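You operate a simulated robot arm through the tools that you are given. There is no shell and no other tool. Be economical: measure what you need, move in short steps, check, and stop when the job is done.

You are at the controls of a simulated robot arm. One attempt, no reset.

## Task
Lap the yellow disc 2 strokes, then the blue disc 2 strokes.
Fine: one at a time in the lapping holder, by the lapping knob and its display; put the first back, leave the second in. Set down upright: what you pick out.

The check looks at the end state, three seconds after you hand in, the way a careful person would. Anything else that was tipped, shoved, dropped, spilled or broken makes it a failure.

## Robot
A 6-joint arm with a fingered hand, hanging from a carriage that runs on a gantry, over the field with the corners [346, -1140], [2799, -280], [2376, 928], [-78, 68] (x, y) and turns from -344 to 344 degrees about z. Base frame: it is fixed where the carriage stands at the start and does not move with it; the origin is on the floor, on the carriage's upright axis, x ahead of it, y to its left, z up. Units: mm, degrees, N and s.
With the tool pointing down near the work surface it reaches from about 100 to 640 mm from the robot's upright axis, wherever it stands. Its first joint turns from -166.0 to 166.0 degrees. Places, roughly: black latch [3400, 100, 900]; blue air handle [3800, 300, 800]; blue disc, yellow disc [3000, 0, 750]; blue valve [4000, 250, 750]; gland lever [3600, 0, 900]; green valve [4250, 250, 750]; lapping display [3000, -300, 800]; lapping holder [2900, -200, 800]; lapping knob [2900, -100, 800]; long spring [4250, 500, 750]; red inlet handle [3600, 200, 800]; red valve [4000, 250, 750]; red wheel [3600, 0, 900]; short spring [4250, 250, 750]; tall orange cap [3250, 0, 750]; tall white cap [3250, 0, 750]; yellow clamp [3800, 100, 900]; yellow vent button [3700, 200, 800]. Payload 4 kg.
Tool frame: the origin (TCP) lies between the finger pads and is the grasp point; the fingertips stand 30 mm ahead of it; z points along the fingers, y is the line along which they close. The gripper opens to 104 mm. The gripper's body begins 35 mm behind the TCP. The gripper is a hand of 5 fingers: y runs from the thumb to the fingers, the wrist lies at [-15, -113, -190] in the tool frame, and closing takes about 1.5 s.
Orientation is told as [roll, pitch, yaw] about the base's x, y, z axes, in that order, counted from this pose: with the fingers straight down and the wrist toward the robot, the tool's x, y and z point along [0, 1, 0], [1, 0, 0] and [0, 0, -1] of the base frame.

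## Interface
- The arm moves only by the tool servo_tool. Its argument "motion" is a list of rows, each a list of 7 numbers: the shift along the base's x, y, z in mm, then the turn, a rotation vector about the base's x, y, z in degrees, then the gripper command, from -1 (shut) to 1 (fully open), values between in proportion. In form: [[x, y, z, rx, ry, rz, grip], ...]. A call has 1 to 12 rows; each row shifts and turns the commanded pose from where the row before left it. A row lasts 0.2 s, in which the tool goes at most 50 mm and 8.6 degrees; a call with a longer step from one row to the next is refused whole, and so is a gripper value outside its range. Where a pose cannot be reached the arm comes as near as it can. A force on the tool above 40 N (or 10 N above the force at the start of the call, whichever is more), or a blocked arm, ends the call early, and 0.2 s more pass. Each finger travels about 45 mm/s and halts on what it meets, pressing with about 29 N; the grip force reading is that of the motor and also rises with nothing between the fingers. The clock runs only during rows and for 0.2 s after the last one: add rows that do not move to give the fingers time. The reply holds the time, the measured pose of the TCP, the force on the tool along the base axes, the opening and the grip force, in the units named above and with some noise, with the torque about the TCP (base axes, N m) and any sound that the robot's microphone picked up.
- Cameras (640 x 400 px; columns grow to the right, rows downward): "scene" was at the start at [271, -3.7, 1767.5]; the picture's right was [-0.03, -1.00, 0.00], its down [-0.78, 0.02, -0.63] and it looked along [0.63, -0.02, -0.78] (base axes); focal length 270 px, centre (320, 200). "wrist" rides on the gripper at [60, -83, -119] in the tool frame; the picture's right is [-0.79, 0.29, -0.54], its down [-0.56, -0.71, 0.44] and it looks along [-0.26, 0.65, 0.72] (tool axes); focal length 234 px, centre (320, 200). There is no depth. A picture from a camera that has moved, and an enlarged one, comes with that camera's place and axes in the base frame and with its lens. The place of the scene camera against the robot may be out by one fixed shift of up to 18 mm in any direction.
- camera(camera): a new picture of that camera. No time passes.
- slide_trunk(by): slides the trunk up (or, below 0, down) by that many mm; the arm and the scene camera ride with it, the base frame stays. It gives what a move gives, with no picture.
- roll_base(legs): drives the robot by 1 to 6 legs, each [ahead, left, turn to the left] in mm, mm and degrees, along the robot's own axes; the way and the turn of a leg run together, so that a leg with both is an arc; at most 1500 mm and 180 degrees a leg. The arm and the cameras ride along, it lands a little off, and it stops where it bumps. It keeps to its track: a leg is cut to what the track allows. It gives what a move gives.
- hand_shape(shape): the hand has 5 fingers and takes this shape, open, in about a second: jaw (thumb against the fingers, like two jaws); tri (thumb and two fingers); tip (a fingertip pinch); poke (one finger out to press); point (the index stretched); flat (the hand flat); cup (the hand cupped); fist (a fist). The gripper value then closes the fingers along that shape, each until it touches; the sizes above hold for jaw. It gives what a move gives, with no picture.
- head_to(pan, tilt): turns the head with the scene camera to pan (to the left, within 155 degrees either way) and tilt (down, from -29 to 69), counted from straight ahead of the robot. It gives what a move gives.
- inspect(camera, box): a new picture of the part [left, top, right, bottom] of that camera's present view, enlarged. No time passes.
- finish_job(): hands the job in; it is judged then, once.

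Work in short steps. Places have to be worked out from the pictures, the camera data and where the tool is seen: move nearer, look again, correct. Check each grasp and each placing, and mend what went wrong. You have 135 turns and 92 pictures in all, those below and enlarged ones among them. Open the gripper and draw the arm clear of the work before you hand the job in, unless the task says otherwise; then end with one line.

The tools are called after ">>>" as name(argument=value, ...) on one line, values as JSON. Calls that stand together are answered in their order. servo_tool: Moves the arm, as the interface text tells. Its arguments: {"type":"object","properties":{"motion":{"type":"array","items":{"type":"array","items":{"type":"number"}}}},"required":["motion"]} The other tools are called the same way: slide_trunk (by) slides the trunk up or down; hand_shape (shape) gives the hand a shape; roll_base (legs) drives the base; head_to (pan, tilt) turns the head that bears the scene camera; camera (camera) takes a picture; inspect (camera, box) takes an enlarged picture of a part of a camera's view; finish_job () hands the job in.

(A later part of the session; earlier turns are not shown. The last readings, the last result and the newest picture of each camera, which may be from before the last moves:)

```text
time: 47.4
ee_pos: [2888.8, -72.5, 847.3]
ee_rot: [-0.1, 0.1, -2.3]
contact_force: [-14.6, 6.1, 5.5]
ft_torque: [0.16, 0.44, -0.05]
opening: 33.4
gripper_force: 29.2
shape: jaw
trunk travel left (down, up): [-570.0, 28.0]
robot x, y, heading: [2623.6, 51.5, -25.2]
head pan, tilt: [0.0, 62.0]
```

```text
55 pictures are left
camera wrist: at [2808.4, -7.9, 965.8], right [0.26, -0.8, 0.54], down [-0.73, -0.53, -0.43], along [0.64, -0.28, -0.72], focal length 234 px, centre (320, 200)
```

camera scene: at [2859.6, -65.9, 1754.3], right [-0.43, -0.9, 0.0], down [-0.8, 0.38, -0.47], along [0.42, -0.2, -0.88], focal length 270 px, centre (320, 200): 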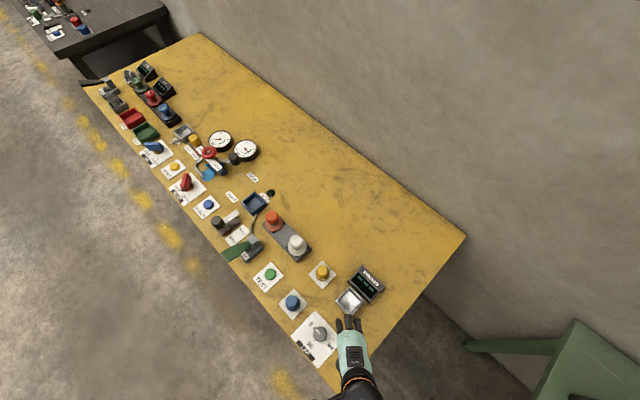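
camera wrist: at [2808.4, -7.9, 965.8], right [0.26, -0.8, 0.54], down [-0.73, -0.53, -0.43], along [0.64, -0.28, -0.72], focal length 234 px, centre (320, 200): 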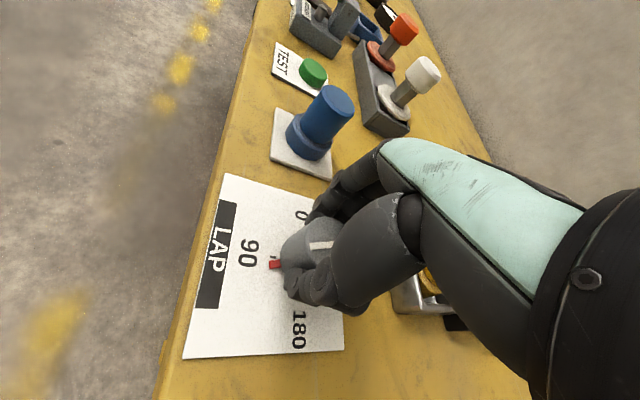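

>>> servo_tool(motion=[[-1, 0, 0, 0, 0, 8, -1], [-1, 0, 0, 0, 0, 8, -1], [0, 0, 0, 0, 0, 8, -1], [0, 0, 0, 0, 0, 8, -1], [0, 0, 0, 0, 0, 8, -1], [0, 0, 0, 0, 0, 8, -1], [0, 0, 0, 0, 0, 8, -1], [0, 0, 0, 0, 0, 8, -1]])

>>> camera(camera="wrist")

>>> inspect(camera="scene", box=[270, 240, 410, 350])

```text
time: 49.2
ee_pos: [2885.8, -73.4, 847.0]
ee_rot: [0.0, -0.1, 62.0]
contact_force: [-15.6, 2.9, 12.8]
ft_torque: [0.06, 0.43, 0.0]
opening: 34.8
gripper_force: 29.0
shape: jaw
trunk travel left (down, up): [-570.0, 28.0]
robot x, y, heading: [2626.3, 43.5, -25.2]
head pan, tilt: [0.0, 62.0]
```

```text
54 pictures are left
camera wrist: at [2794.5, -118.4, 965.2], right [0.83, -0.12, 0.54], down [0.16, -0.89, -0.44], along [0.53, 0.45, -0.72], focal length 234 px, centre (320, 200)
```

wrist: 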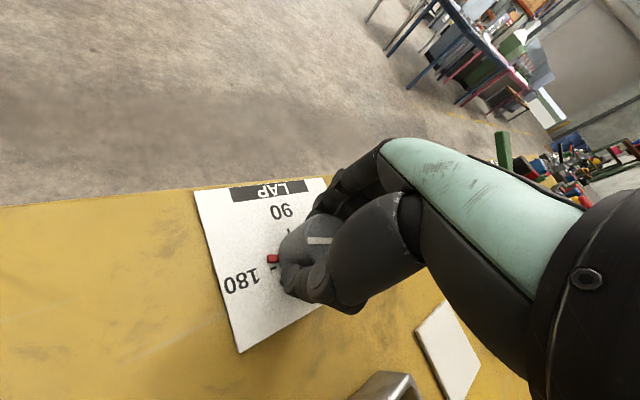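

```text
3.64 times, centred on (340, 295) of scene
camera zoom: at [2858.7, -65.8, 1853.8], right [-0.43, -0.9, 0.0], down [-0.8, 0.38, -0.47], along [0.42, -0.2, -0.88], focal length 980 px, centre (247, -146)
```

zoom: 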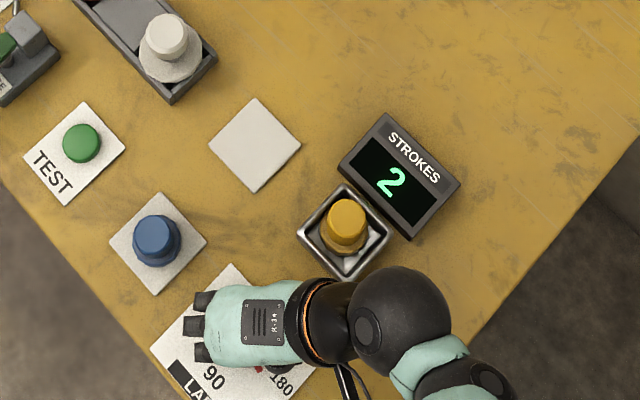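

The display shows 2 with the knob near 180, so the yellow disc has its 2 strokes. I release without turning and rise, then confirm the display still shows 2.

>>> servo_tool(motion=[[0, 0, 0, 0, 0, 0, -0.3], [0, 0, 0, 0, 0, 0, 0.1], [0, 0, 0, 0, 0, 0, 0.4], [0, 0, 0, 0, 0, 0, 0.4], [0, 0, 0, 0, 0, 0, 0.4], [0, 0, 15, 0, 0, 0, 0.4], [0, 0, 20, 0, 0, 0, 0.4], [0, 0, 20, 0, 0, 0, 0.4], [0, 0, 0, 0, 0, 0, 0.4]])

>>> inspect(camera="scene", box=[270, 240, 410, 350])

>>> inspect(camera="wrist", box=[180, 180, 380, 340])

```text
time: 51.2
ee_pos: [2889.7, -74.3, 902.7]
ee_rot: [-0.1, -0.1, 61.7]
contact_force: [1.2, -0.3, -0.1]
ft_torque: [0.0, 0.01, -0.04]
opening: 72.3
gripper_force: 0.1
shape: jaw
trunk travel left (down, up): [-570.0, 28.0]
robot x, y, heading: [2626.6, 50.1, -25.3]
head pan, tilt: [0.0, 62.0]
```

```text
3.64 times, centred on (340, 295) of scene
camera zoom: at [2859.6, -65.9, 1854.3], right [-0.43, -0.9, 0.0], down [-0.8, 0.38, -0.47], along [0.42, -0.2, -0.88], focal length 980 px, centre (247, -146)
```

zoom: 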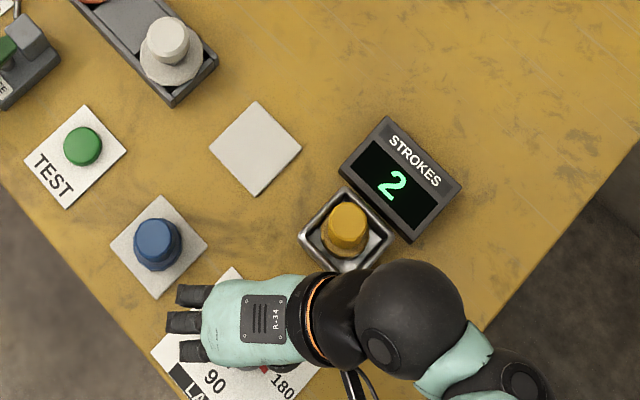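

```text
2.50 times, centred on (280, 260) of wrist
camera zoom: at [2797.2, -118.1, 1022.4], right [0.83, -0.12, 0.55], down [0.16, -0.89, -0.44], along [0.54, 0.45, -0.72], focal length 585 px, centre (420, 50)
```

zoom: 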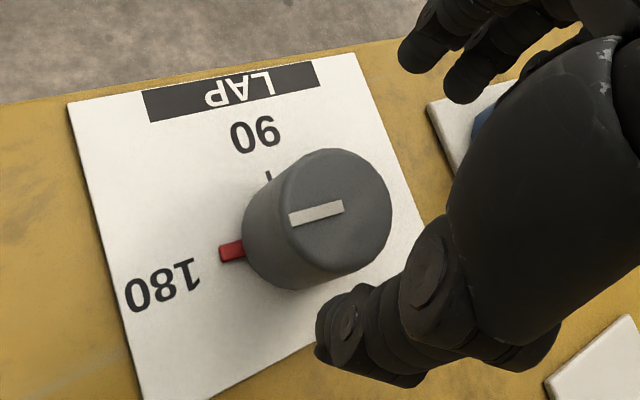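

Display holds at 2 after release. Next I take the yellow disc out: rise, go over the holder at yaw 20°, at the recorded grasp position.

>>> servo_tool(motion=[[0, 0, 25, 0, 0, 0, 0.2], [0, 0, 25, 0, 0, 0, 0.2], [8, -20, 0, 0, 0, -7, 0.2], [8, -20, 0, 0, 0, -7, 0.2], [7, -20, 0, 0, 0, -7, 0.2], [7, -21, 0, 0, 0, -7, 0.2], [7, -21, 0, 0, 0, -7, 0.2], [7, -21, 0, 0, 0, -7, 0.2], [0, 0, 0, 0, 0, 0, 0.2]])

>>> camera(camera="wrist")

```text
time: 53.2
ee_pos: [2941.8, -199.0, 924.2]
ee_rot: [-0.2, -0.2, 19.6]
contact_force: [0.2, 0.1, 0.4]
ft_torque: [-0.03, -0.02, -0.03]
opening: 62.6
gripper_force: 0.1
shape: jaw
out of reach, approached as far as the arm can: row 1, 2
trunk travel left (down, up): [-570.0, 28.0]
robot x, y, heading: [2625.0, 48.0, -25.0]
head pan, tilt: [0.0, 62.0]
```

```text
50 pictures are left
camera wrist: at [2843.6, -169.6, 1043.5], right [0.54, -0.64, 0.55], down [-0.48, -0.76, -0.44], along [0.7, -0.03, -0.72], focal length 234 px, centre (320, 200)
```

wrist: 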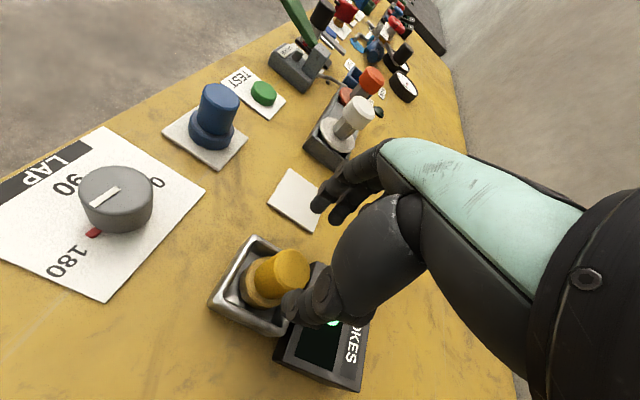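

>>> servo_tool(motion=[[-8, 2, 0, 0, 0, 0, 0.3], [0, 0, -20, 0, 0, 0, 0.3], [0, 0, -20, 0, 0, 0, 0.3], [0, 0, 0, 0, 0, 0, 0.3]])

>>> inspect(camera="wrist", box=[180, 170, 380, 330])

```text
time: 54.2
ee_pos: [2934.2, -197.2, 884.6]
ee_rot: [-0.1, -0.1, 19.6]
contact_force: [0.4, -0.4, -0.7]
ft_torque: [0.03, -0.02, 0.01]
opening: 67.4
gripper_force: 0.0
shape: jaw
trunk travel left (down, up): [-570.0, 28.0]
robot x, y, heading: [2628.9, 46.2, -25.6]
head pan, tilt: [0.0, 62.0]
```

```text
2.50 times, centred on (280, 250) of wrist
camera zoom: at [2835.4, -166.0, 1004.0], right [0.54, -0.64, 0.55], down [-0.48, -0.76, -0.44], along [0.7, -0.03, -0.72], focal length 585 px, centre (420, 75)
```

zoom: 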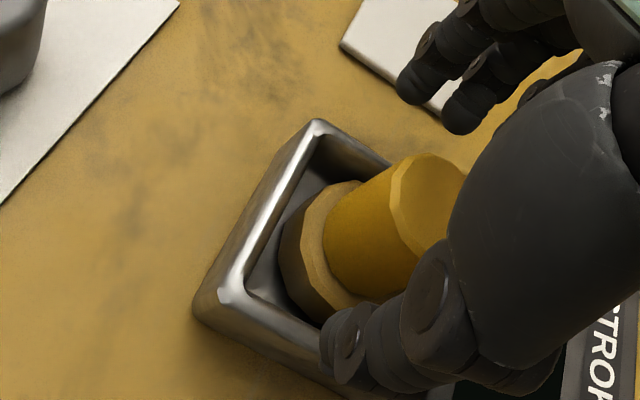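

Aligned as at release. I lower to z 864, close, and lift.

>>> servo_tool(motion=[[0, 0, -10, 0, 0, 0, 0.3], [0, 0, -10, 0, 0, 0, 0.3], [0, 0, 0, 0, 0, 0, 0], [0, 0, 0, 0, 0, 0, -0.4], [0, 0, 0, 0, 0, 0, -0.8], [0, 0, 0, 0, 0, 0, -1], [0, 0, 0, 0, 0, 0, -1], [0, 0, 0, 0, 0, 0, -1]])

>>> servo_tool(motion=[[0, 0, 10, 0, 0, 0, -1], [0, 0, 15, 0, 0, 0, -1], [0, 0, 20, 0, 0, 0, -1], [0, 0, 0, 0, 0, 0, -1]])

>>> camera(camera="wrist")

```text
time: 56.0
ee_pos: [2934.2, -196.6, 864.8]
ee_rot: [-0.1, -0.2, 19.7]
contact_force: [-0.3, 0.0, 0.2]
ft_torque: [0.02, 0.02, 0.0]
opening: 25.0
gripper_force: 28.9
shape: jaw
trunk travel left (down, up): [-570.0, 28.0]
robot x, y, heading: [2622.2, 46.8, -25.5]
head pan, tilt: [0.0, 62.0]
```

```text
time: 57.0
ee_pos: [2931.7, -194.9, 911.1]
ee_rot: [-0.1, -0.1, 19.8]
contact_force: [0.1, -0.2, -3.1]
ft_torque: [0.02, -0.03, 0.03]
opening: 25.4
gripper_force: 28.8
shape: jaw
trunk travel left (down, up): [-570.0, 28.0]
robot x, y, heading: [2623.3, 50.4, -25.4]
head pan, tilt: [0.0, 62.0]
```

```text
48 pictures are left
camera wrist: at [2833.7, -165.1, 1030.2], right [0.54, -0.64, 0.55], down [-0.47, -0.76, -0.44], along [0.7, -0.03, -0.72], focal length 234 px, centre (320, 200)
```

wrist: 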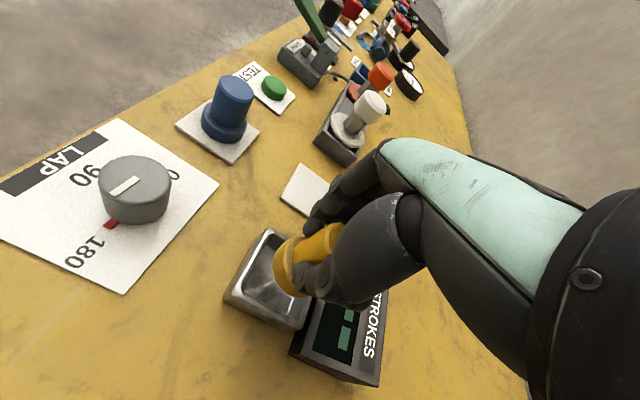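

Yellow is held upright and clear of the holder. I carry it back above its pad and check alignment.

>>> servo_tool(motion=[[23.5, 8.2, 0, 0, 0, 0, -1], [23.5, 8.2, 0, 0, 0, 0, -1], [23.5, 8.2, 0, 0, 0, 0, -1], [23.5, 8.2, 0, 0, 0, 0, -1], [23.5, 8.2, 0, 0, 0, 0, -1], [0, 0, -10, 0, 0, 0, -1], [0, 0, -10, 0, 0, 0, -1], [0, 0, 0, 0, 0, 0, -1]])

>>> inspect(camera="wrist", box=[180, 170, 380, 330])

>>> inspect(camera="scene", box=[280, 230, 390, 310])

```text
time: 58.8
ee_pos: [3048.9, -155.1, 887.6]
ee_rot: [-0.2, -0.1, 19.7]
contact_force: [-0.3, -0.8, -3.0]
ft_torque: [0.01, -0.02, 0.03]
opening: 25.2
gripper_force: 29.1
shape: jaw
trunk travel left (down, up): [-570.0, 28.0]
robot x, y, heading: [2624.8, 45.9, -25.3]
head pan, tilt: [0.0, 62.0]
```

```text
2.50 times, centred on (280, 250) of wrist
camera zoom: at [2951.0, -125.3, 1006.5], right [0.54, -0.64, 0.55], down [-0.48, -0.76, -0.44], along [0.7, -0.03, -0.72], focal length 585 px, centre (420, 75)
```

zoom: 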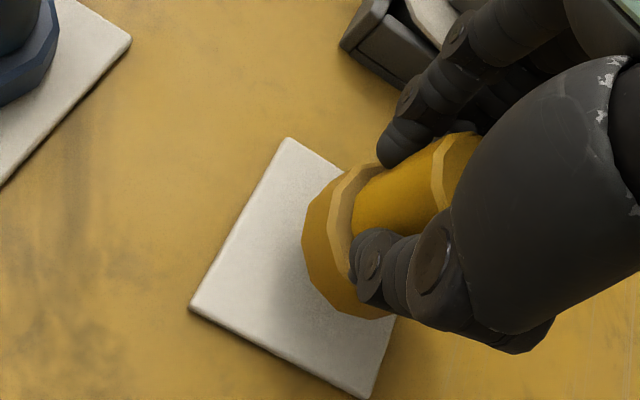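

```text
5.00 times, centred on (335, 270) of scene
camera zoom: at [2859.5, -65.9, 1854.3], right [-0.43, -0.9, 0.0], down [-0.8, 0.38, -0.47], along [0.42, -0.2, -0.88], focal length 1348 px, centre (245, -150)
```

zoom: 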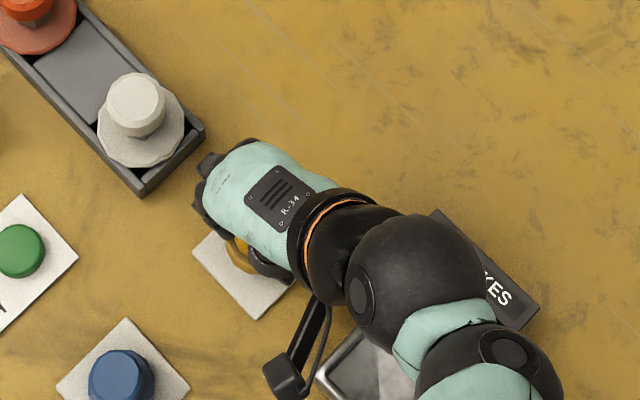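

Alignment over the pad looks right; I lower it gently to contact.

>>> servo_tool(motion=[[0, 0, -8, 0, 0, 0, -1], [0, 0, -8, 0, 0, 0, -1], [0, 0, -3, 0, 0, 0, -1], [0, 0, -2, 0, 0, 0, -1], [0, 0, 0, 0, 0, 0, -1]])

```text
time: 60.0
ee_pos: [3047.0, -153.8, 872.1]
ee_rot: [-0.2, -0.2, 19.8]
contact_force: [1.3, 0.1, -2.5]
ft_torque: [0.03, 0.0, 0.03]
opening: 24.9
gripper_force: 29.3
shape: jaw
out of reach, approached as far as the arm can: row 4
trunk travel left (down, up): [-570.0, 28.0]
robot x, y, heading: [2628.1, 47.3, -25.5]
head pan, tilt: [0.0, 62.0]
```

The raised trunk is at the arm's lower limit here, so I lower the trunk by small amounts instead.

>>> slide_trunk(by=-5)

```text
time: 60.6
ee_pos: [3047.5, -152.2, 867.0]
ee_rot: [-0.2, -0.2, 19.7]
contact_force: [0.8, 0.6, -3.2]
ft_torque: [0.06, -0.02, 0.02]
opening: 24.8
gripper_force: 29.4
shape: jaw
trunk travel left (down, up): [-565.0, 33.0]
robot x, y, heading: [2626.7, 46.4, -25.5]
head pan, tilt: [0.0, 62.0]
```

>>> slide_trunk(by=-2)

```text
time: 61.1
ee_pos: [3048.9, -154.3, 865.8]
ee_rot: [-0.2, -0.1, 19.7]
contact_force: [-0.2, 1.4, -4.1]
ft_torque: [0.02, -0.01, 0.04]
opening: 25.0
gripper_force: 29.3
shape: jaw
trunk travel left (down, up): [-563.0, 35.0]
robot x, y, heading: [2624.2, 47.7, -25.2]
head pan, tilt: [0.0, 62.0]
```

>>> slide_trunk(by=-2)

```text
time: 61.6
ee_pos: [3048.5, -154.2, 864.4]
ee_rot: [-0.2, -0.2, 19.8]
contact_force: [-2.2, 1.6, 9.3]
ft_torque: [-0.03, 0.06, -0.01]
opening: 25.4
gripper_force: 29.0
shape: jaw
trunk travel left (down, up): [-561.0, 37.0]
robot x, y, heading: [2624.1, 49.4, -25.3]
head pan, tilt: [0.0, 62.0]
```

Contact (+9 N) at z 864.4: the disc is on its pad. I open and then rise with the trunk.

>>> servo_tool(motion=[[0, 0, 0, 0, 0, 0, -0.3], [0, 0, 0, 0, 0, 0, 0], [0, 0, 0, 0, 0, 0, 0.2], [0, 0, 0, 0, 0, 0, 0.2], [0, 0, 0, 0, 0, 0, 0.2]])

>>> slide_trunk(by=37)

>>> servo_tool(motion=[[0, 0, 25, 0, 0, 0, 0.3], [0, 0, 25, 0, 0, 0, 0.3], [0, 0, 0, 0, 0, 0, 0.3]])

>>> camera(camera="wrist")

```text
time: 62.8
ee_pos: [3047.3, -153.2, 862.1]
ee_rot: [-0.2, -0.1, 19.7]
contact_force: [0.3, 0.7, -0.3]
ft_torque: [-0.02, -0.01, -0.01]
opening: 62.0
gripper_force: 0.0
shape: jaw
trunk travel left (down, up): [-561.0, 37.0]
robot x, y, heading: [2624.7, 52.0, -25.4]
head pan, tilt: [0.0, 62.0]
```

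```text
time: 63.6
ee_pos: [3048.3, -154.0, 900.0]
ee_rot: [-0.2, -0.1, 19.8]
contact_force: [0.2, 1.0, 0.3]
ft_torque: [0.01, -0.03, -0.04]
opening: 62.0
gripper_force: 0.1
shape: jaw
trunk travel left (down, up): [-598.0, 0.0]
robot x, y, heading: [2624.8, 51.5, -25.5]
head pan, tilt: [0.0, 62.0]
```

```text
time: 64.4
ee_pos: [3046.7, -155.0, 952.3]
ee_rot: [-0.1, -0.1, 19.7]
contact_force: [-1.5, -0.3, 0.5]
ft_torque: [-0.03, 0.02, -0.01]
opening: 67.2
gripper_force: 0.0
shape: jaw
trunk travel left (down, up): [-598.0, 0.0]
robot x, y, heading: [2621.6, 46.1, -25.2]
head pan, tilt: [0.0, 62.0]
```

```text
45 pictures are left
camera wrist: at [2948.4, -125.6, 1071.0], right [0.54, -0.64, 0.54], down [-0.48, -0.76, -0.44], along [0.7, -0.03, -0.72], focal length 234 px, centre (320, 200)
```

wrist: 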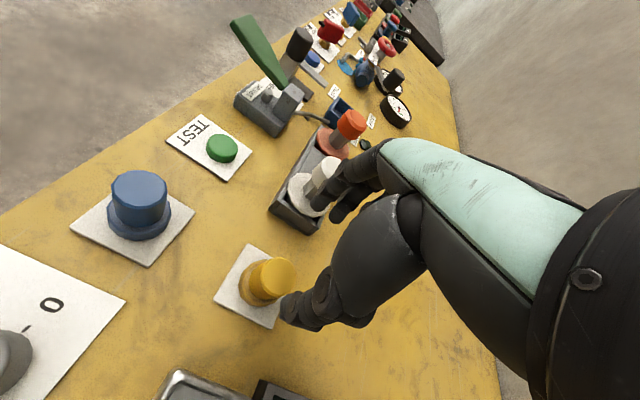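

Yellow is upright back on its pad. With the holder empty I now return the knob to 0, so the blue disc can be lapped by the same known procedure; I go over the knob at yaw 62°.

>>> servo_tool(motion=[[-27, 14, 0, 0, 0, 7, 0.3], [-27, 14, 0, 0, 0, 7, 0.3], [-27, 14, 0, 0, 0, 7, 0.3], [-27, 14, 0, 0, 0, 7, 0.3], [-26, 13, 0, 0, 0, 7, 0.3], [-26, 13, 0, 0, 0, 7, 0.3], [0, 0, -20, 0, 0, 0, 0.3], [0, 0, -20, 0, 0, 0, 0.3], [0, 0, -20, 0, 0, 0, 0.3], [0, 0, 0, 0, 0, 0, 0.3]])

>>> camera(camera="wrist")

```text
time: 66.6
ee_pos: [2890.8, -70.8, 887.7]
ee_rot: [-0.3, -0.1, 61.7]
contact_force: [0.0, 0.3, -1.1]
ft_torque: [0.04, -0.01, -0.01]
opening: 67.2
gripper_force: 0.0
shape: jaw
out of reach, approached as far as the arm can: row 6
trunk travel left (down, up): [-598.0, 0.0]
robot x, y, heading: [2626.2, 46.6, -25.3]
head pan, tilt: [0.0, 62.0]
```

```text
44 pictures are left
camera wrist: at [2797.8, -114.8, 1006.6], right [0.83, -0.12, 0.55], down [0.16, -0.89, -0.43], along [0.54, 0.45, -0.72], focal length 234 px, centre (320, 200)
```

wrist: 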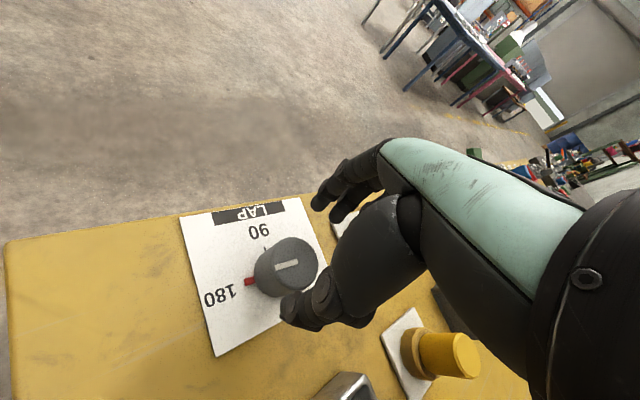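

Knob centre confirmed at (2887,-72). I shift, descend and close.

>>> servo_tool(motion=[[-4, -1, -10, 0, 0, 0, 0.3], [0, 0, -15, 0, 0, 0, 0.3], [0, 0, -15, 0, 0, 0, 0.3], [0, 0, 0, 0, 0, 0, 0.3], [0, 0, 0, 0, 0, 0, -0.1], [0, 0, 0, 0, 0, 0, -0.5], [0, 0, 0, 0, 0, 0, -1], [0, 0, 0, 0, 0, 0, -1], [0, 0, 0, 0, 0, 0, -1], [0, 0, 0, 0, 0, 0, -1]])

```text
time: 68.8
ee_pos: [2881.1, -72.7, 850.2]
ee_rot: [-0.2, 0.2, 61.7]
contact_force: [-2.7, -2.6, -2.2]
ft_torque: [-0.06, 0.04, 0.03]
opening: 33.3
gripper_force: 28.9
shape: jaw
out of reach, approached as far as the arm can: row 3
trunk travel left (down, up): [-598.0, 0.0]
robot x, y, heading: [2626.2, 44.6, -25.6]
head pan, tilt: [0.0, 62.0]
```

Gripped (33 mm), though near the arm's limit. I turn clockwise carefully and watch the forces.

>>> servo_tool(motion=[[0, 0, 0, 0, 0, -8, -1], [1, 0, 0, 0, 0, -8, -1], [1, 0, 0, 0, 0, -8, -1], [1, 0, 0, 0, 0, -8, -1], [1, 0, 0, 0, 0, -8, -1], [1, 0, 0, 0, 0, -8, -1]])

>>> camera(camera="wrist")

```text
time: 69.3
ee_pos: [2884.3, -72.8, 846.7]
ee_rot: [0.0, -0.6, 53.7]
contact_force: [-10.3, 1.5, 33.1]
ft_torque: [-0.09, 0.31, 0.0]
opening: 36.6
gripper_force: 28.6
shape: jaw
out of reach, approached as far as the arm can: row 1, 2
trunk travel left (down, up): [-598.0, 0.0]
robot x, y, heading: [2624.2, 46.8, -25.3]
head pan, tilt: [0.0, 62.0]
stopped in row 2: the force on the tool passed its limit at 47 N (the readings are from after the stop); the commanded pose is now the measured one
```

```text
43 pictures are left
camera wrist: at [2786.0, -104.6, 965.6], right [0.8, -0.24, 0.55], down [0.04, -0.9, -0.44], along [0.59, 0.38, -0.71], focal length 234 px, centre (320, 200)
```

wrist: 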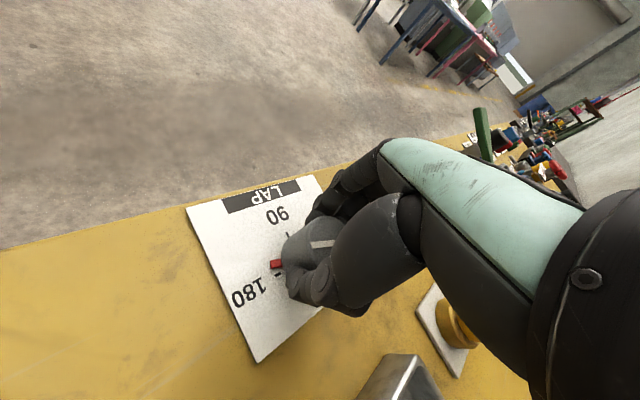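

The raised trunk makes this pose unreachable. I open, rise, and bring the trunk down about 65 mm before gripping again.

>>> servo_tool(motion=[[0, 0, 0, 0, 0, 0, -0.4], [0, 0, 0, 0, 0, 0, 0], [0, 0, 0, 0, 0, 0, 0.3], [0, 0, 0, 0, 0, 0, 0.3], [0, 0, 20, 0, 0, 2, 0.3], [0, 0, 25, 0, 0, 3, 0.3], [0, 0, 25, 0, 0, 3, 0.3], [0, 0, 15, 0, 0, 0, 0.3], [0, 0, 0, 0, 0, 0, 0.3]])

```text
time: 71.3
ee_pos: [2908.0, -97.6, 877.5]
ee_rot: [0.0, -0.7, 61.6]
contact_force: [-0.3, 0.6, 0.0]
ft_torque: [-0.02, 0.03, 0.01]
opening: 67.0
gripper_force: 0.0
shape: jaw
out of reach, approached as far as the arm can: row 5, 6, 7, 8
trunk travel left (down, up): [-598.0, 0.0]
robot x, y, heading: [2625.1, 44.3, -25.0]
head pan, tilt: [0.0, 62.0]
```

>>> inspect(camera="scene", box=[270, 230, 410, 350])

>>> camera(camera="wrist")

```text
3.33 times, centred on (340, 290) of scene
camera zoom: at [2859.5, -65.9, 1881.9], right [-0.43, -0.9, 0.0], down [-0.8, 0.38, -0.47], along [0.42, -0.2, -0.88], focal length 898 px, centre (253, -100)
```

zoom: 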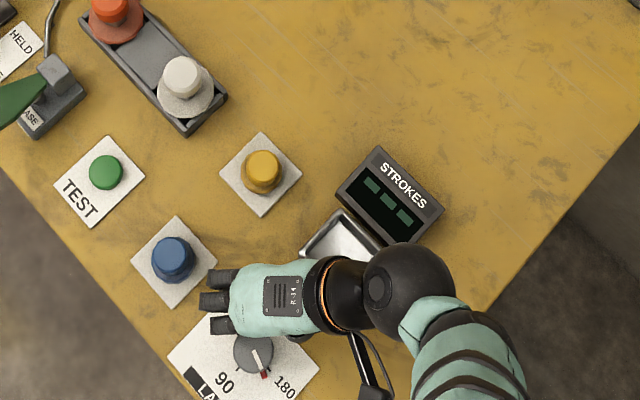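

```text
41 pictures are left
camera wrist: at [2815.3, -142.7, 994.6], right [0.83, -0.13, 0.55], down [0.16, -0.88, -0.44], along [0.54, 0.46, -0.71], focal length 234 px, centre (320, 200)
```

wrist: 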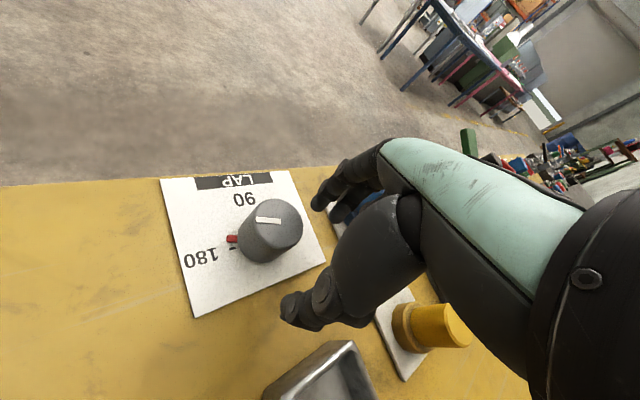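

Nothing else was disturbed; the knob is near 170. I move outward and up, then lower the trunk.

>>> servo_tool(motion=[[10, 0, 10, 0, 0, 0, 0.3], [15, 0, 20, 0, 0, 0, 0.3], [15, 0, 20, 0, 0, 0, 0.3], [10, 0, 20, 0, 0, 0, 0.3], [0, 0, 10, 0, 0, 0, 0.3], [0, 0, 0, 0, 0, 0, 0.3]])

```text
time: 72.7
ee_pos: [2976.4, -117.5, 924.2]
ee_rot: [0.0, -0.6, 61.8]
contact_force: [0.6, -0.3, -0.1]
ft_torque: [-0.01, -0.01, -0.01]
opening: 67.3
gripper_force: 0.0
shape: jaw
out of reach, approached as far as the arm can: row 1, 2, 3, 4, 5
trunk travel left (down, up): [-598.0, 0.0]
robot x, y, heading: [2621.5, 53.2, -25.8]
head pan, tilt: [0.0, 62.0]
```

>>> slide_trunk(by=-40)

>>> servo_tool(motion=[[0, 0, 15, 0, 0, 0, 0.3], [0, 0, 15, 0, 0, 0, 0.3], [0, 0, 15, 0, 0, 0, 0.3], [0, 0, 0, 0, 0, 0, 0.3]])

```text
time: 73.5
ee_pos: [2977.7, -117.8, 884.5]
ee_rot: [0.1, -0.6, 61.7]
contact_force: [-0.3, -0.2, -0.7]
ft_torque: [-0.01, -0.01, 0.01]
opening: 67.5
gripper_force: 0.0
shape: jaw
trunk travel left (down, up): [-558.0, 40.0]
robot x, y, heading: [2623.3, 46.4, -25.2]
head pan, tilt: [0.0, 62.0]
```

```text
time: 74.5
ee_pos: [2993.0, -133.2, 905.3]
ee_rot: [0.1, -0.8, 61.7]
contact_force: [-0.2, 0.2, 1.0]
ft_torque: [0.03, 0.04, 0.02]
opening: 67.0
gripper_force: 0.0
shape: jaw
out of reach, approached as far as the arm can: row 1, 2, 3
trunk travel left (down, up): [-558.0, 40.0]
robot x, y, heading: [2625.3, 47.3, -25.3]
head pan, tilt: [0.0, 62.0]
```

At this extreme wrist angle the arm has little room. I turn the hand back to yaw ≈ 0 to free it, then rise.

>>> servo_tool(motion=[[0, 0, 0, 0, 0, -8, 0.3], [0, 0, 0, 0, 0, -8, 0.3], [0, 0, 0, 0, 0, -8, 0.3], [0, 0, 0, 0, 0, -8, 0.3], [0, 0, 0, 0, 0, -8, 0.3], [0, 0, 10, 0, 0, -8, 0.3], [0, 0, 15, 0, 0, -8, 0.3], [0, 0, 15, 0, 0, -6, 0.3], [0, 0, 0, 0, 0, 0, 0.3]])

```text
time: 76.5
ee_pos: [3045.3, -187.8, 847.4]
ee_rot: [0.0, -0.5, -0.4]
contact_force: [-0.3, -0.1, 0.0]
ft_torque: [-0.02, 0.02, 0.01]
opening: 67.3
gripper_force: 0.0
shape: jaw
out of reach, approached as far as the arm can: row 1, 2, 3, 4, 5, 6, 7, 8
trunk travel left (down, up): [-558.0, 40.0]
robot x, y, heading: [2625.7, 48.3, -25.5]
head pan, tilt: [0.0, 62.0]
```

The arm drifted low near the yellow disc; I look before anything else.

>>> camera(camera="wrist")

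>>> inspect(camera="scene", box=[270, 220, 430, 350])

```text
40 pictures are left
camera wrist: at [2962.4, -125.9, 965.0], right [0.28, -0.79, 0.55], down [-0.7, -0.55, -0.44], along [0.65, -0.26, -0.71], focal length 234 px, centre (320, 200)
```

wrist: 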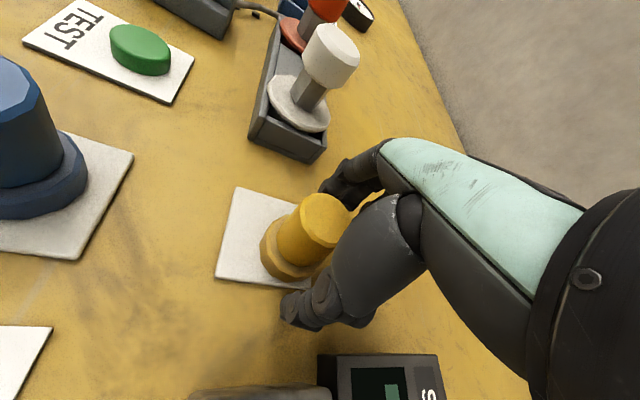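

```text
3.08 times, centred on (350, 285) of scene
camera zoom: at [2859.5, -65.9, 1841.9], right [-0.43, -0.9, 0.0], down [-0.8, 0.38, -0.47], along [0.42, -0.2, -0.88], focal length 829 px, centre (228, -62)
```

zoom: 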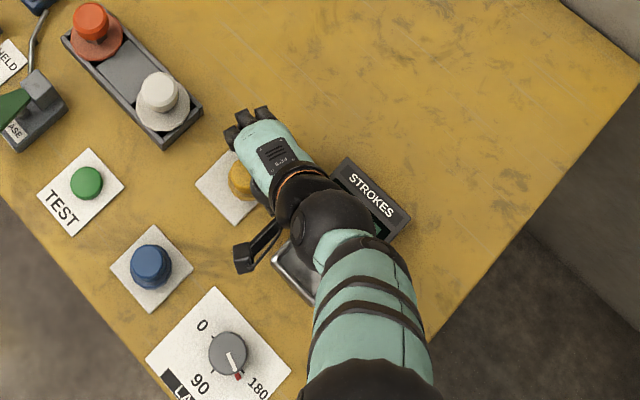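

The yellow disc still stands upright and the hand straddles it, so straight up is safe. I rise with the trunk by its remaining 40 mm.

>>> slide_trunk(by=40)

>>> servo_tool(motion=[[0, 0, 10, 0, 0, 0, 0.3], [0, 0, 10, 0, 0, 0, 0.3]])

```text
time: 77.3
ee_pos: [3045.5, -187.8, 887.7]
ee_rot: [-0.1, -0.6, -0.2]
contact_force: [0.0, -0.2, -0.4]
ft_torque: [-0.02, 0.02, 0.01]
opening: 67.4
gripper_force: 0.1
shape: jaw
trunk travel left (down, up): [-598.0, 0.0]
robot x, y, heading: [2624.0, 46.2, -25.2]
head pan, tilt: [0.0, 62.0]
```

```text
time: 77.9
ee_pos: [3052.9, -194.6, 893.6]
ee_rot: [0.1, -0.6, -0.4]
contact_force: [0.2, 0.2, 0.2]
ft_torque: [0.01, -0.04, 0.01]
opening: 67.2
gripper_force: 0.1
shape: jaw
out of reach, approached as far as the arm can: row 1, 2
trunk travel left (down, up): [-598.0, 0.0]
robot x, y, heading: [2622.6, 50.7, -25.2]
head pan, tilt: [0.0, 62.0]
```

>>> camera(camera="scene")

```text
38 pictures are left
camera scene: at [2859.4, -65.8, 1881.9], right [-0.43, -0.9, 0.0], down [-0.8, 0.38, -0.47], along [0.42, -0.2, -0.88], focal length 270 px, centre (320, 200)
```

scene: 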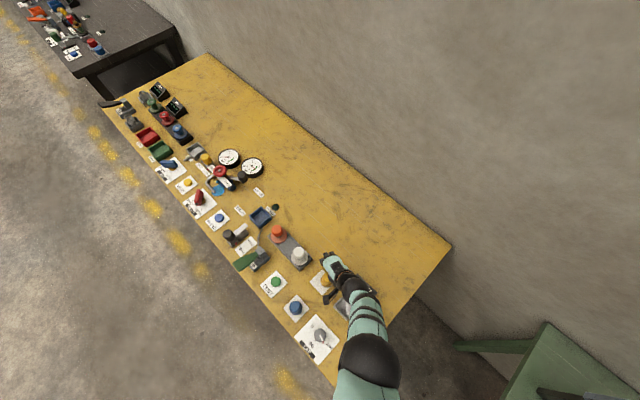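

The elbow has flipped to a folded-up posture, so the arm can only rise by reaching outward. I extend outward and up over the empty table area, then I'll move the carriage back.

>>> servo_tool(motion=[[20, -11, 12, 0, 0, 0, 0.3], [20, -11, 12, 0, 0, 0, 0.3], [20, -11, 12, 0, 0, 0, 0.3], [20, -11, 12, 0, 0, 0, 0.3], [0, 0, 0, 0, 0, 0, 0.3]])

```text
time: 79.1
ee_pos: [3120.5, -231.8, 955.4]
ee_rot: [0.1, -0.6, -0.3]
contact_force: [0.5, 0.2, 0.5]
ft_torque: [0.01, 0.0, -0.02]
opening: 67.4
gripper_force: 0.0
shape: jaw
out of reach, approached as far as the arm can: row 2, 3, 4
trunk travel left (down, up): [-598.0, 0.0]
robot x, y, heading: [2628.9, 49.0, -25.1]
head pan, tilt: [0.0, 62.0]
```

Now clear at z 955. I move the carriage back about 155 mm so everything lies at a comfortable radius (430–540 mm).

>>> roll_base(legs=[[-145, -56, 0]])

>>> servo_tool(motion=[[0, 10, 15, 0, 0, 0, 0.3], [0, 10, 15, 0, 0, 0, 0.3], [0, 10, 15, 0, 0, 0, 0.3], [0, 0, 0, 0, 0, 0, 0.3]])

>>> camera(camera="scene")

```text
time: 80.5
ee_pos: [2962.0, -222.4, 953.8]
ee_rot: [0.0, -0.6, -0.4]
contact_force: [0.3, 0.9, 0.4]
ft_torque: [-0.01, 0.01, 0.02]
opening: 67.6
gripper_force: 0.1
shape: jaw
trunk travel left (down, up): [-598.0, 0.0]
robot x, y, heading: [2469.9, 59.1, -25.6]
head pan, tilt: [0.0, 62.0]
```

```text
time: 81.5
ee_pos: [2962.4, -191.0, 999.9]
ee_rot: [0.0, -0.6, -0.4]
contact_force: [-0.3, -0.3, -0.3]
ft_torque: [0.0, 0.02, 0.01]
opening: 67.5
gripper_force: 0.1
shape: jaw
trunk travel left (down, up): [-598.0, 0.0]
robot x, y, heading: [2467.1, 60.6, -25.1]
head pan, tilt: [0.0, 62.0]
```

```text
37 pictures are left
camera scene: at [2702.4, -55.4, 1881.9], right [-0.43, -0.9, 0.0], down [-0.8, 0.38, -0.47], along [0.42, -0.2, -0.88], focal length 270 px, centre (320, 200)
```

scene: 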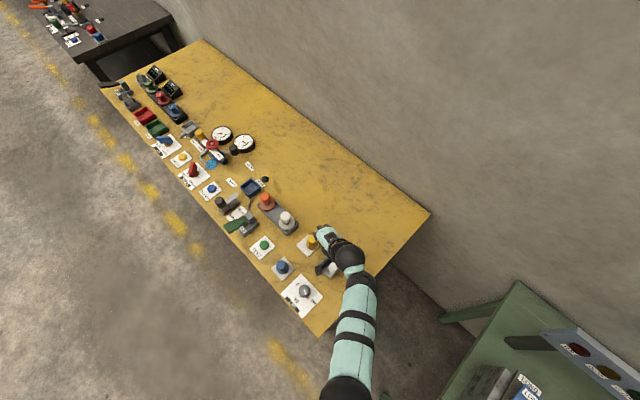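

The arm moves freely now. I slide the trunk down 60 mm (hand stays above z 930), and inspect the yellow disc on its pad.

>>> slide_trunk(by=-60)

>>> camera(camera="wrist")

>>> inspect(camera="scene", box=[250, 210, 370, 320])

```text
time: 82.5
ee_pos: [2963.4, -191.7, 939.6]
ee_rot: [0.0, -0.6, -0.4]
contact_force: [-0.3, 0.0, -0.2]
ft_torque: [0.01, 0.03, -0.04]
opening: 67.6
gripper_force: 0.1
shape: jaw
trunk travel left (down, up): [-538.0, 60.0]
robot x, y, heading: [2471.8, 59.1, -25.4]
head pan, tilt: [0.0, 62.0]
```

```text
36 pictures are left
camera wrist: at [2879.0, -129.7, 1057.6], right [0.28, -0.79, 0.55], down [-0.71, -0.55, -0.44], along [0.65, -0.26, -0.71], focal length 234 px, centre (320, 200)
```

wrist: 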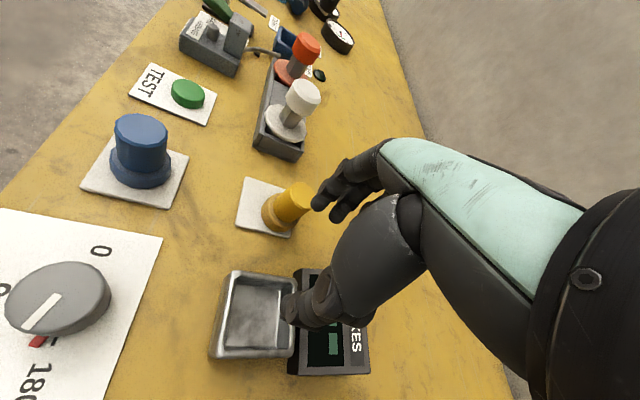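

```text
3.64 times, centred on (310, 265) of scene
camera zoom: at [2702.4, -55.4, 1821.9], right [-0.43, -0.9, 0.0], down [-0.8, 0.38, -0.47], along [0.42, -0.2, -0.88], focal length 980 px, centre (356, -36)
```

zoom: 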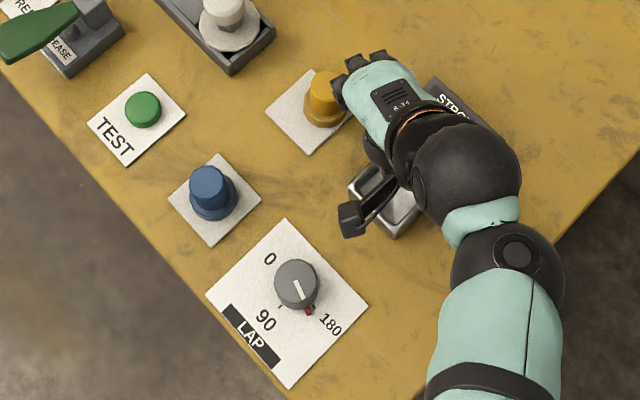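

The drifting hand pushed the yellow disc about 13 mm off its pad centre; I'll re-centre it. First I bring the carriage 60 mm nearer and lower the trunk to about its starting height.

>>> roll_base(legs=[[60, 0, 0]])

>>> servo_tool(motion=[[5, 10, 20, 0, 0, 5, 0.3], [5, 10, 20, 0, 0, 5, 0.3], [5, 10, 20, 0, 0, 5, 0.3], [0, 10, 0, 0, 0, 5, 0.3], [0, 0, 0, 0, 0, 0, 0.3]])

>>> slide_trunk(by=-50)

>>> camera(camera="wrist")

```text
time: 83.5
ee_pos: [3015.9, -216.2, 940.8]
ee_rot: [0.0, -0.6, -0.5]
contact_force: [0.4, -0.3, 0.4]
ft_torque: [-0.01, 0.01, 0.0]
opening: 67.3
gripper_force: 0.0
shape: jaw
trunk travel left (down, up): [-538.0, 60.0]
robot x, y, heading: [2523.8, 31.6, -25.3]
head pan, tilt: [0.0, 62.0]
```

```text
time: 84.7
ee_pos: [3031.3, -176.5, 997.2]
ee_rot: [0.0, -0.6, 19.7]
contact_force: [-0.8, 0.2, -0.2]
ft_torque: [-0.02, 0.01, 0.01]
opening: 67.4
gripper_force: 0.1
shape: jaw
trunk travel left (down, up): [-538.0, 60.0]
robot x, y, heading: [2522.3, 31.2, -25.3]
head pan, tilt: [0.0, 62.0]
```

```text
time: 85.6
ee_pos: [3032.0, -176.3, 947.6]
ee_rot: [0.0, -0.6, 19.6]
contact_force: [-0.4, 0.1, -0.1]
ft_torque: [0.0, -0.01, 0.02]
opening: 67.4
gripper_force: 0.1
shape: jaw
trunk travel left (down, up): [-488.0, 110.0]
robot x, y, heading: [2523.9, 32.8, -25.1]
head pan, tilt: [0.0, 62.0]
```

```text
34 pictures are left
camera wrist: at [2933.0, -147.6, 1066.4], right [0.53, -0.65, 0.55], down [-0.47, -0.76, -0.44], along [0.7, -0.02, -0.71], focal length 234 px, centre (320, 200)
```

wrist: 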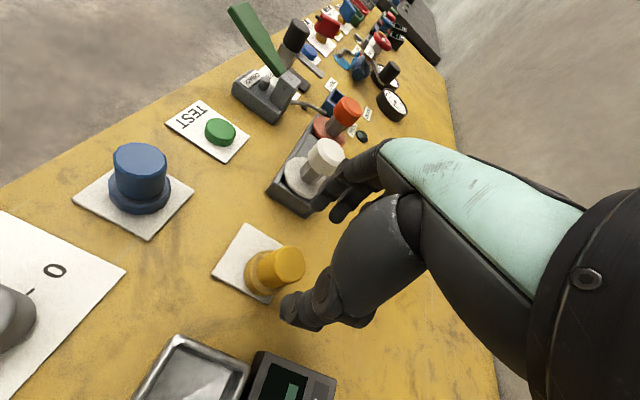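

The disc is now at about (3045,-173), some 15 mm from pad centre. I approach it and descend.

>>> servo_tool(motion=[[13, 3, 0, 0, 0, 0, 0.3], [0, 0, -20, 0, 0, 0, 0.3], [0, 0, -20, 0, 0, 0, 0.3], [0, 0, -15, 0, 0, 0, 0.3], [0, 0, 0, 0, 0, 0, 0.3]])

>>> inspect(camera="wrist", box=[180, 170, 380, 330])

```text
time: 86.8
ee_pos: [3045.4, -174.0, 893.4]
ee_rot: [0.0, -0.6, 19.7]
contact_force: [0.2, 0.5, 0.2]
ft_torque: [-0.02, 0.01, 0.01]
opening: 67.4
gripper_force: 0.1
shape: jaw
trunk travel left (down, up): [-488.0, 110.0]
robot x, y, heading: [2519.3, 35.3, -25.2]
head pan, tilt: [0.0, 62.0]
```

```text
2.50 times, centred on (280, 250) of wrist
camera zoom: at [2946.4, -144.6, 1011.7], right [0.53, -0.65, 0.55], down [-0.47, -0.76, -0.44], along [0.7, -0.02, -0.71], focal length 585 px, centre (420, 75)
```

zoom: 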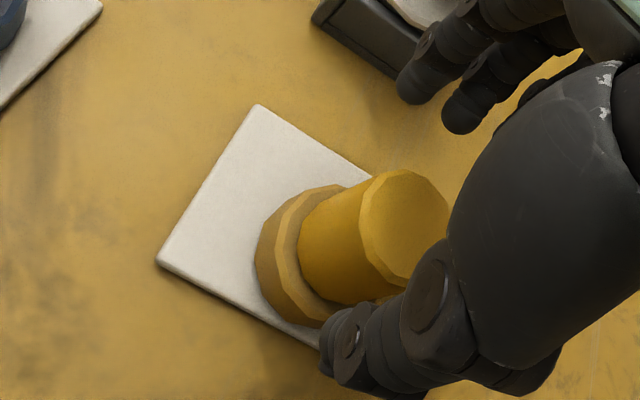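

>>> servo_tool(motion=[[-1, 0, -14, 0, 0, 0, 0.3], [0, 0, -14, 0, 0, 0, 0.3], [0, 0, 0, 0, 0, 0, 0], [0, 0, 0, 0, 0, 0, -0.4], [0, 0, 0, 0, 0, 0, -0.8], [0, 0, 0, 0, 0, 0, -1], [0, 0, 0, 0, 0, 0, -1], [0, 0, 0, 0, 0, 0, -1]])

>>> servo_tool(motion=[[0, 0, 6, 0, 0, 0, -1], [0, 0, 6, 0, 0, 0, -1], [0, 0, 0, 0, 0, 0, -1]])

>>> inspect(camera="wrist", box=[180, 170, 380, 330])

```text
time: 88.6
ee_pos: [3043.4, -174.1, 865.9]
ee_rot: [-0.1, -0.6, 19.7]
contact_force: [-2.0, -0.5, 0.2]
ft_torque: [0.0, 0.03, -0.02]
opening: 27.7
gripper_force: 29.5
shape: jaw
trunk travel left (down, up): [-488.0, 110.0]
robot x, y, heading: [2520.2, 29.0, -25.4]
head pan, tilt: [0.0, 62.0]
```

```text
time: 89.4
ee_pos: [3044.4, -173.7, 877.1]
ee_rot: [0.0, -0.6, 19.6]
contact_force: [-0.2, 0.3, -2.9]
ft_torque: [-0.03, 0.02, 0.05]
opening: 27.7
gripper_force: 29.0
shape: jaw
trunk travel left (down, up): [-488.0, 110.0]
robot x, y, heading: [2520.0, 33.0, -25.2]
head pan, tilt: [0.0, 62.0]
```

```text
2.50 times, centred on (280, 250) of wrist
camera zoom: at [2944.8, -144.4, 995.1], right [0.53, -0.65, 0.55], down [-0.47, -0.76, -0.44], along [0.7, -0.02, -0.71], focal length 585 px, centre (420, 75)
```

zoom: 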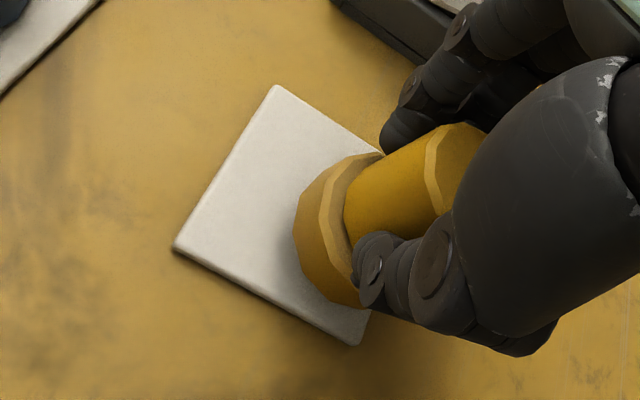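

The disc is held 11 mm above the table; it needs to go about (+4,+15) to centre on the pad. I shift and check.

>>> servo_tool(motion=[[2, 7.5, 0, 0, 0, 0, -1], [2, 7.5, 0, 0, 0, 0, -1], [0, 0, -5, 0, 0, 0, -1], [0, 0, 0, 0, 0, 0, -1]])

>>> inspect(camera="wrist", box=[180, 170, 380, 330])

```text
time: 90.4
ee_pos: [3047.9, -158.8, 871.6]
ee_rot: [0.1, -0.6, 19.6]
contact_force: [0.3, -0.2, -2.6]
ft_torque: [0.03, 0.04, 0.02]
opening: 27.6
gripper_force: 28.9
shape: jaw
trunk travel left (down, up): [-488.0, 110.0]
robot x, y, heading: [2520.7, 33.3, -25.5]
head pan, tilt: [0.0, 62.0]
```

```text
2.50 times, centred on (280, 250) of wrist
camera zoom: at [2948.8, -130.4, 990.7], right [0.53, -0.65, 0.55], down [-0.47, -0.76, -0.44], along [0.7, -0.02, -0.71], focal length 585 px, centre (420, 75)
```

zoom: 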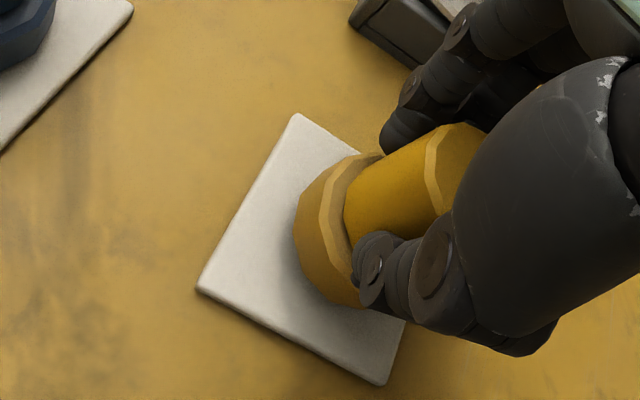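

Nearly centred; I nudge 2 mm along the table and lower to contact.

>>> servo_tool(motion=[[2, 1, -2, 0, 0, 0, -1], [0, 0, -2, 0, 0, 0, -1], [0, 0, -2, 0, 0, 0, -1], [0, 0, 0, 0, 0, 0, -1]])

```text
time: 91.4
ee_pos: [3049.8, -158.7, 867.3]
ee_rot: [0.0, -0.6, 19.5]
contact_force: [0.4, -0.4, -2.5]
ft_torque: [0.02, 0.0, -0.01]
opening: 27.3
gripper_force: 29.3
shape: jaw
trunk travel left (down, up): [-488.0, 110.0]
robot x, y, heading: [2521.2, 35.1, -25.5]
head pan, tilt: [0.0, 62.0]
```

>>> servo_tool(motion=[[0, 0, -1.5, 0, 0, 0, -1], [0, 0, -1, 0, 0, 0, -1], [0, 0, 0, 0, 0, 0, -1]])

```text
time: 92.2
ee_pos: [3049.9, -156.8, 864.3]
ee_rot: [0.0, -0.7, 19.6]
contact_force: [-2.2, 0.5, 3.8]
ft_torque: [-0.03, 0.08, -0.01]
opening: 27.6
gripper_force: 28.6
shape: jaw
trunk travel left (down, up): [-488.0, 110.0]
robot x, y, heading: [2520.9, 32.8, -25.6]
head pan, tilt: [0.0, 62.0]
```

Contact made. I open, rise and look.

>>> servo_tool(motion=[[0, 0, 0, 0, 0, 0, -0.3], [0, 0, 0, 0, 0, 0, 0], [0, 0, 0, 0, 0, 0, 0.2], [0, 0, 0, 0, 0, 0, 0.3], [0, 0, 0, 0, 0, 0, 0.3], [0, 0, 15, 0, 0, 0, 0.3], [0, 0, 20, 0, 0, 0, 0.3], [0, 0, 20, 0, 0, 0, 0.3], [0, 0, 20, 0, 0, 0, 0.3], [0, 0, 0, 0, 0, 0, 0.3]])

>>> inspect(camera="wrist", box=[40, 120, 360, 330])

```text
time: 94.4
ee_pos: [3050.1, -156.3, 940.7]
ee_rot: [0.1, -0.6, 19.6]
contact_force: [-0.2, 0.2, 0.3]
ft_torque: [0.02, -0.01, -0.02]
opening: 67.0
gripper_force: 0.0
shape: jaw
trunk travel left (down, up): [-488.0, 110.0]
robot x, y, heading: [2521.7, 32.0, -25.3]
head pan, tilt: [0.0, 62.0]
```

```text
1.90 times, centred on (200, 225) of wrist
camera zoom: at [2950.6, -127.1, 1058.5], right [0.53, -0.65, 0.55], down [-0.47, -0.76, -0.44], along [0.7, -0.02, -0.71], focal length 446 px, centre (549, 152)
```

zoom: 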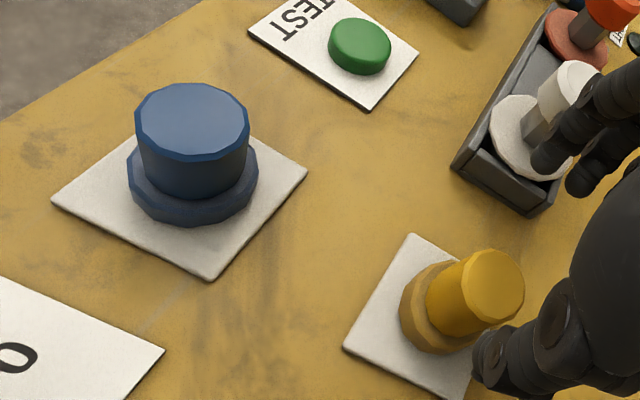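

Yellow is well centred and upright. Now the knob back toward 0 with the holder empty: I go above it in two moves, watching for reach limits.

>>> servo_tool(motion=[[-27, 14, 0, 0, 0, 0, 0.3], [-27, 14, 0, 0, 0, 0, 0.3], [-27, 14, 0, 0, 0, 0, 0.3], [-27, 14, 0, 0, 0, 0, 0.3], [-27, 14, 0, 0, 0, 0, 0.3], [-27, 13, 0, 0, 0, 0, 0.3], [0, 0, 0, 0, 0, 0, 0.3]])

>>> servo_tool(motion=[[0, 0, 0, 0, 0, 8, 0.3], [0, 0, 0, 0, 0, 8, 0.3], [0, 0, 0, 0, 0, 8, 0.3], [0, 0, 0, 0, 0, 8, 0.3], [0, 0, 0, 0, 0, 8, 0.3]])

```text
time: 96.0
ee_pos: [2884.0, -74.1, 938.9]
ee_rot: [-0.1, -0.6, 19.6]
contact_force: [-0.2, 1.4, 0.1]
ft_torque: [-0.01, 0.0, 0.01]
opening: 67.1
gripper_force: 0.0
shape: jaw
trunk travel left (down, up): [-488.0, 110.0]
robot x, y, heading: [2522.3, 36.3, -25.3]
head pan, tilt: [0.0, 62.0]
```

```text
time: 97.2
ee_pos: [2908.5, -70.4, 904.7]
ee_rot: [-0.1, -0.5, 59.8]
contact_force: [0.0, 1.0, -0.4]
ft_torque: [0.0, -0.04, -0.01]
opening: 67.2
gripper_force: 0.0
shape: jaw
out of reach, approached as far as the arm can: row 3, 4, 5
trunk travel left (down, up): [-488.0, 110.0]
robot x, y, heading: [2524.2, 31.4, -25.3]
head pan, tilt: [0.0, 62.0]
```

At this height the wrist is too near; lower it is usually fine. I move over the knob and descend to z≈872.

>>> servo_tool(motion=[[-7, -1, -10, 0, 0, 0, 0.3], [-8, -1, -12, 0, 0, 0, 0.3], [-7, -1, -12, 0, 0, 0, 0.3], [0, 0, 0, 0, 0, 0, 0.3]])

>>> camera(camera="wrist")

```text
time: 98.2
ee_pos: [2888.0, -75.6, 871.2]
ee_rot: [0.0, -0.6, 59.6]
contact_force: [-0.3, 0.0, 0.7]
ft_torque: [0.04, 0.02, 0.0]
opening: 67.2
gripper_force: 0.1
shape: jaw
trunk travel left (down, up): [-488.0, 110.0]
robot x, y, heading: [2516.9, 37.4, -25.2]
head pan, tilt: [0.0, 62.0]
```

```text
29 pictures are left
camera wrist: at [2793.7, -117.1, 989.5], right [0.82, -0.15, 0.55], down [0.13, -0.89, -0.44], along [0.55, 0.43, -0.71], focal length 234 px, centre (320, 200)
```

wrist: 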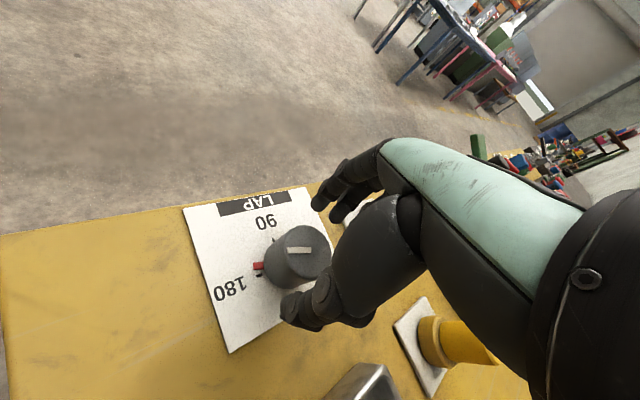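

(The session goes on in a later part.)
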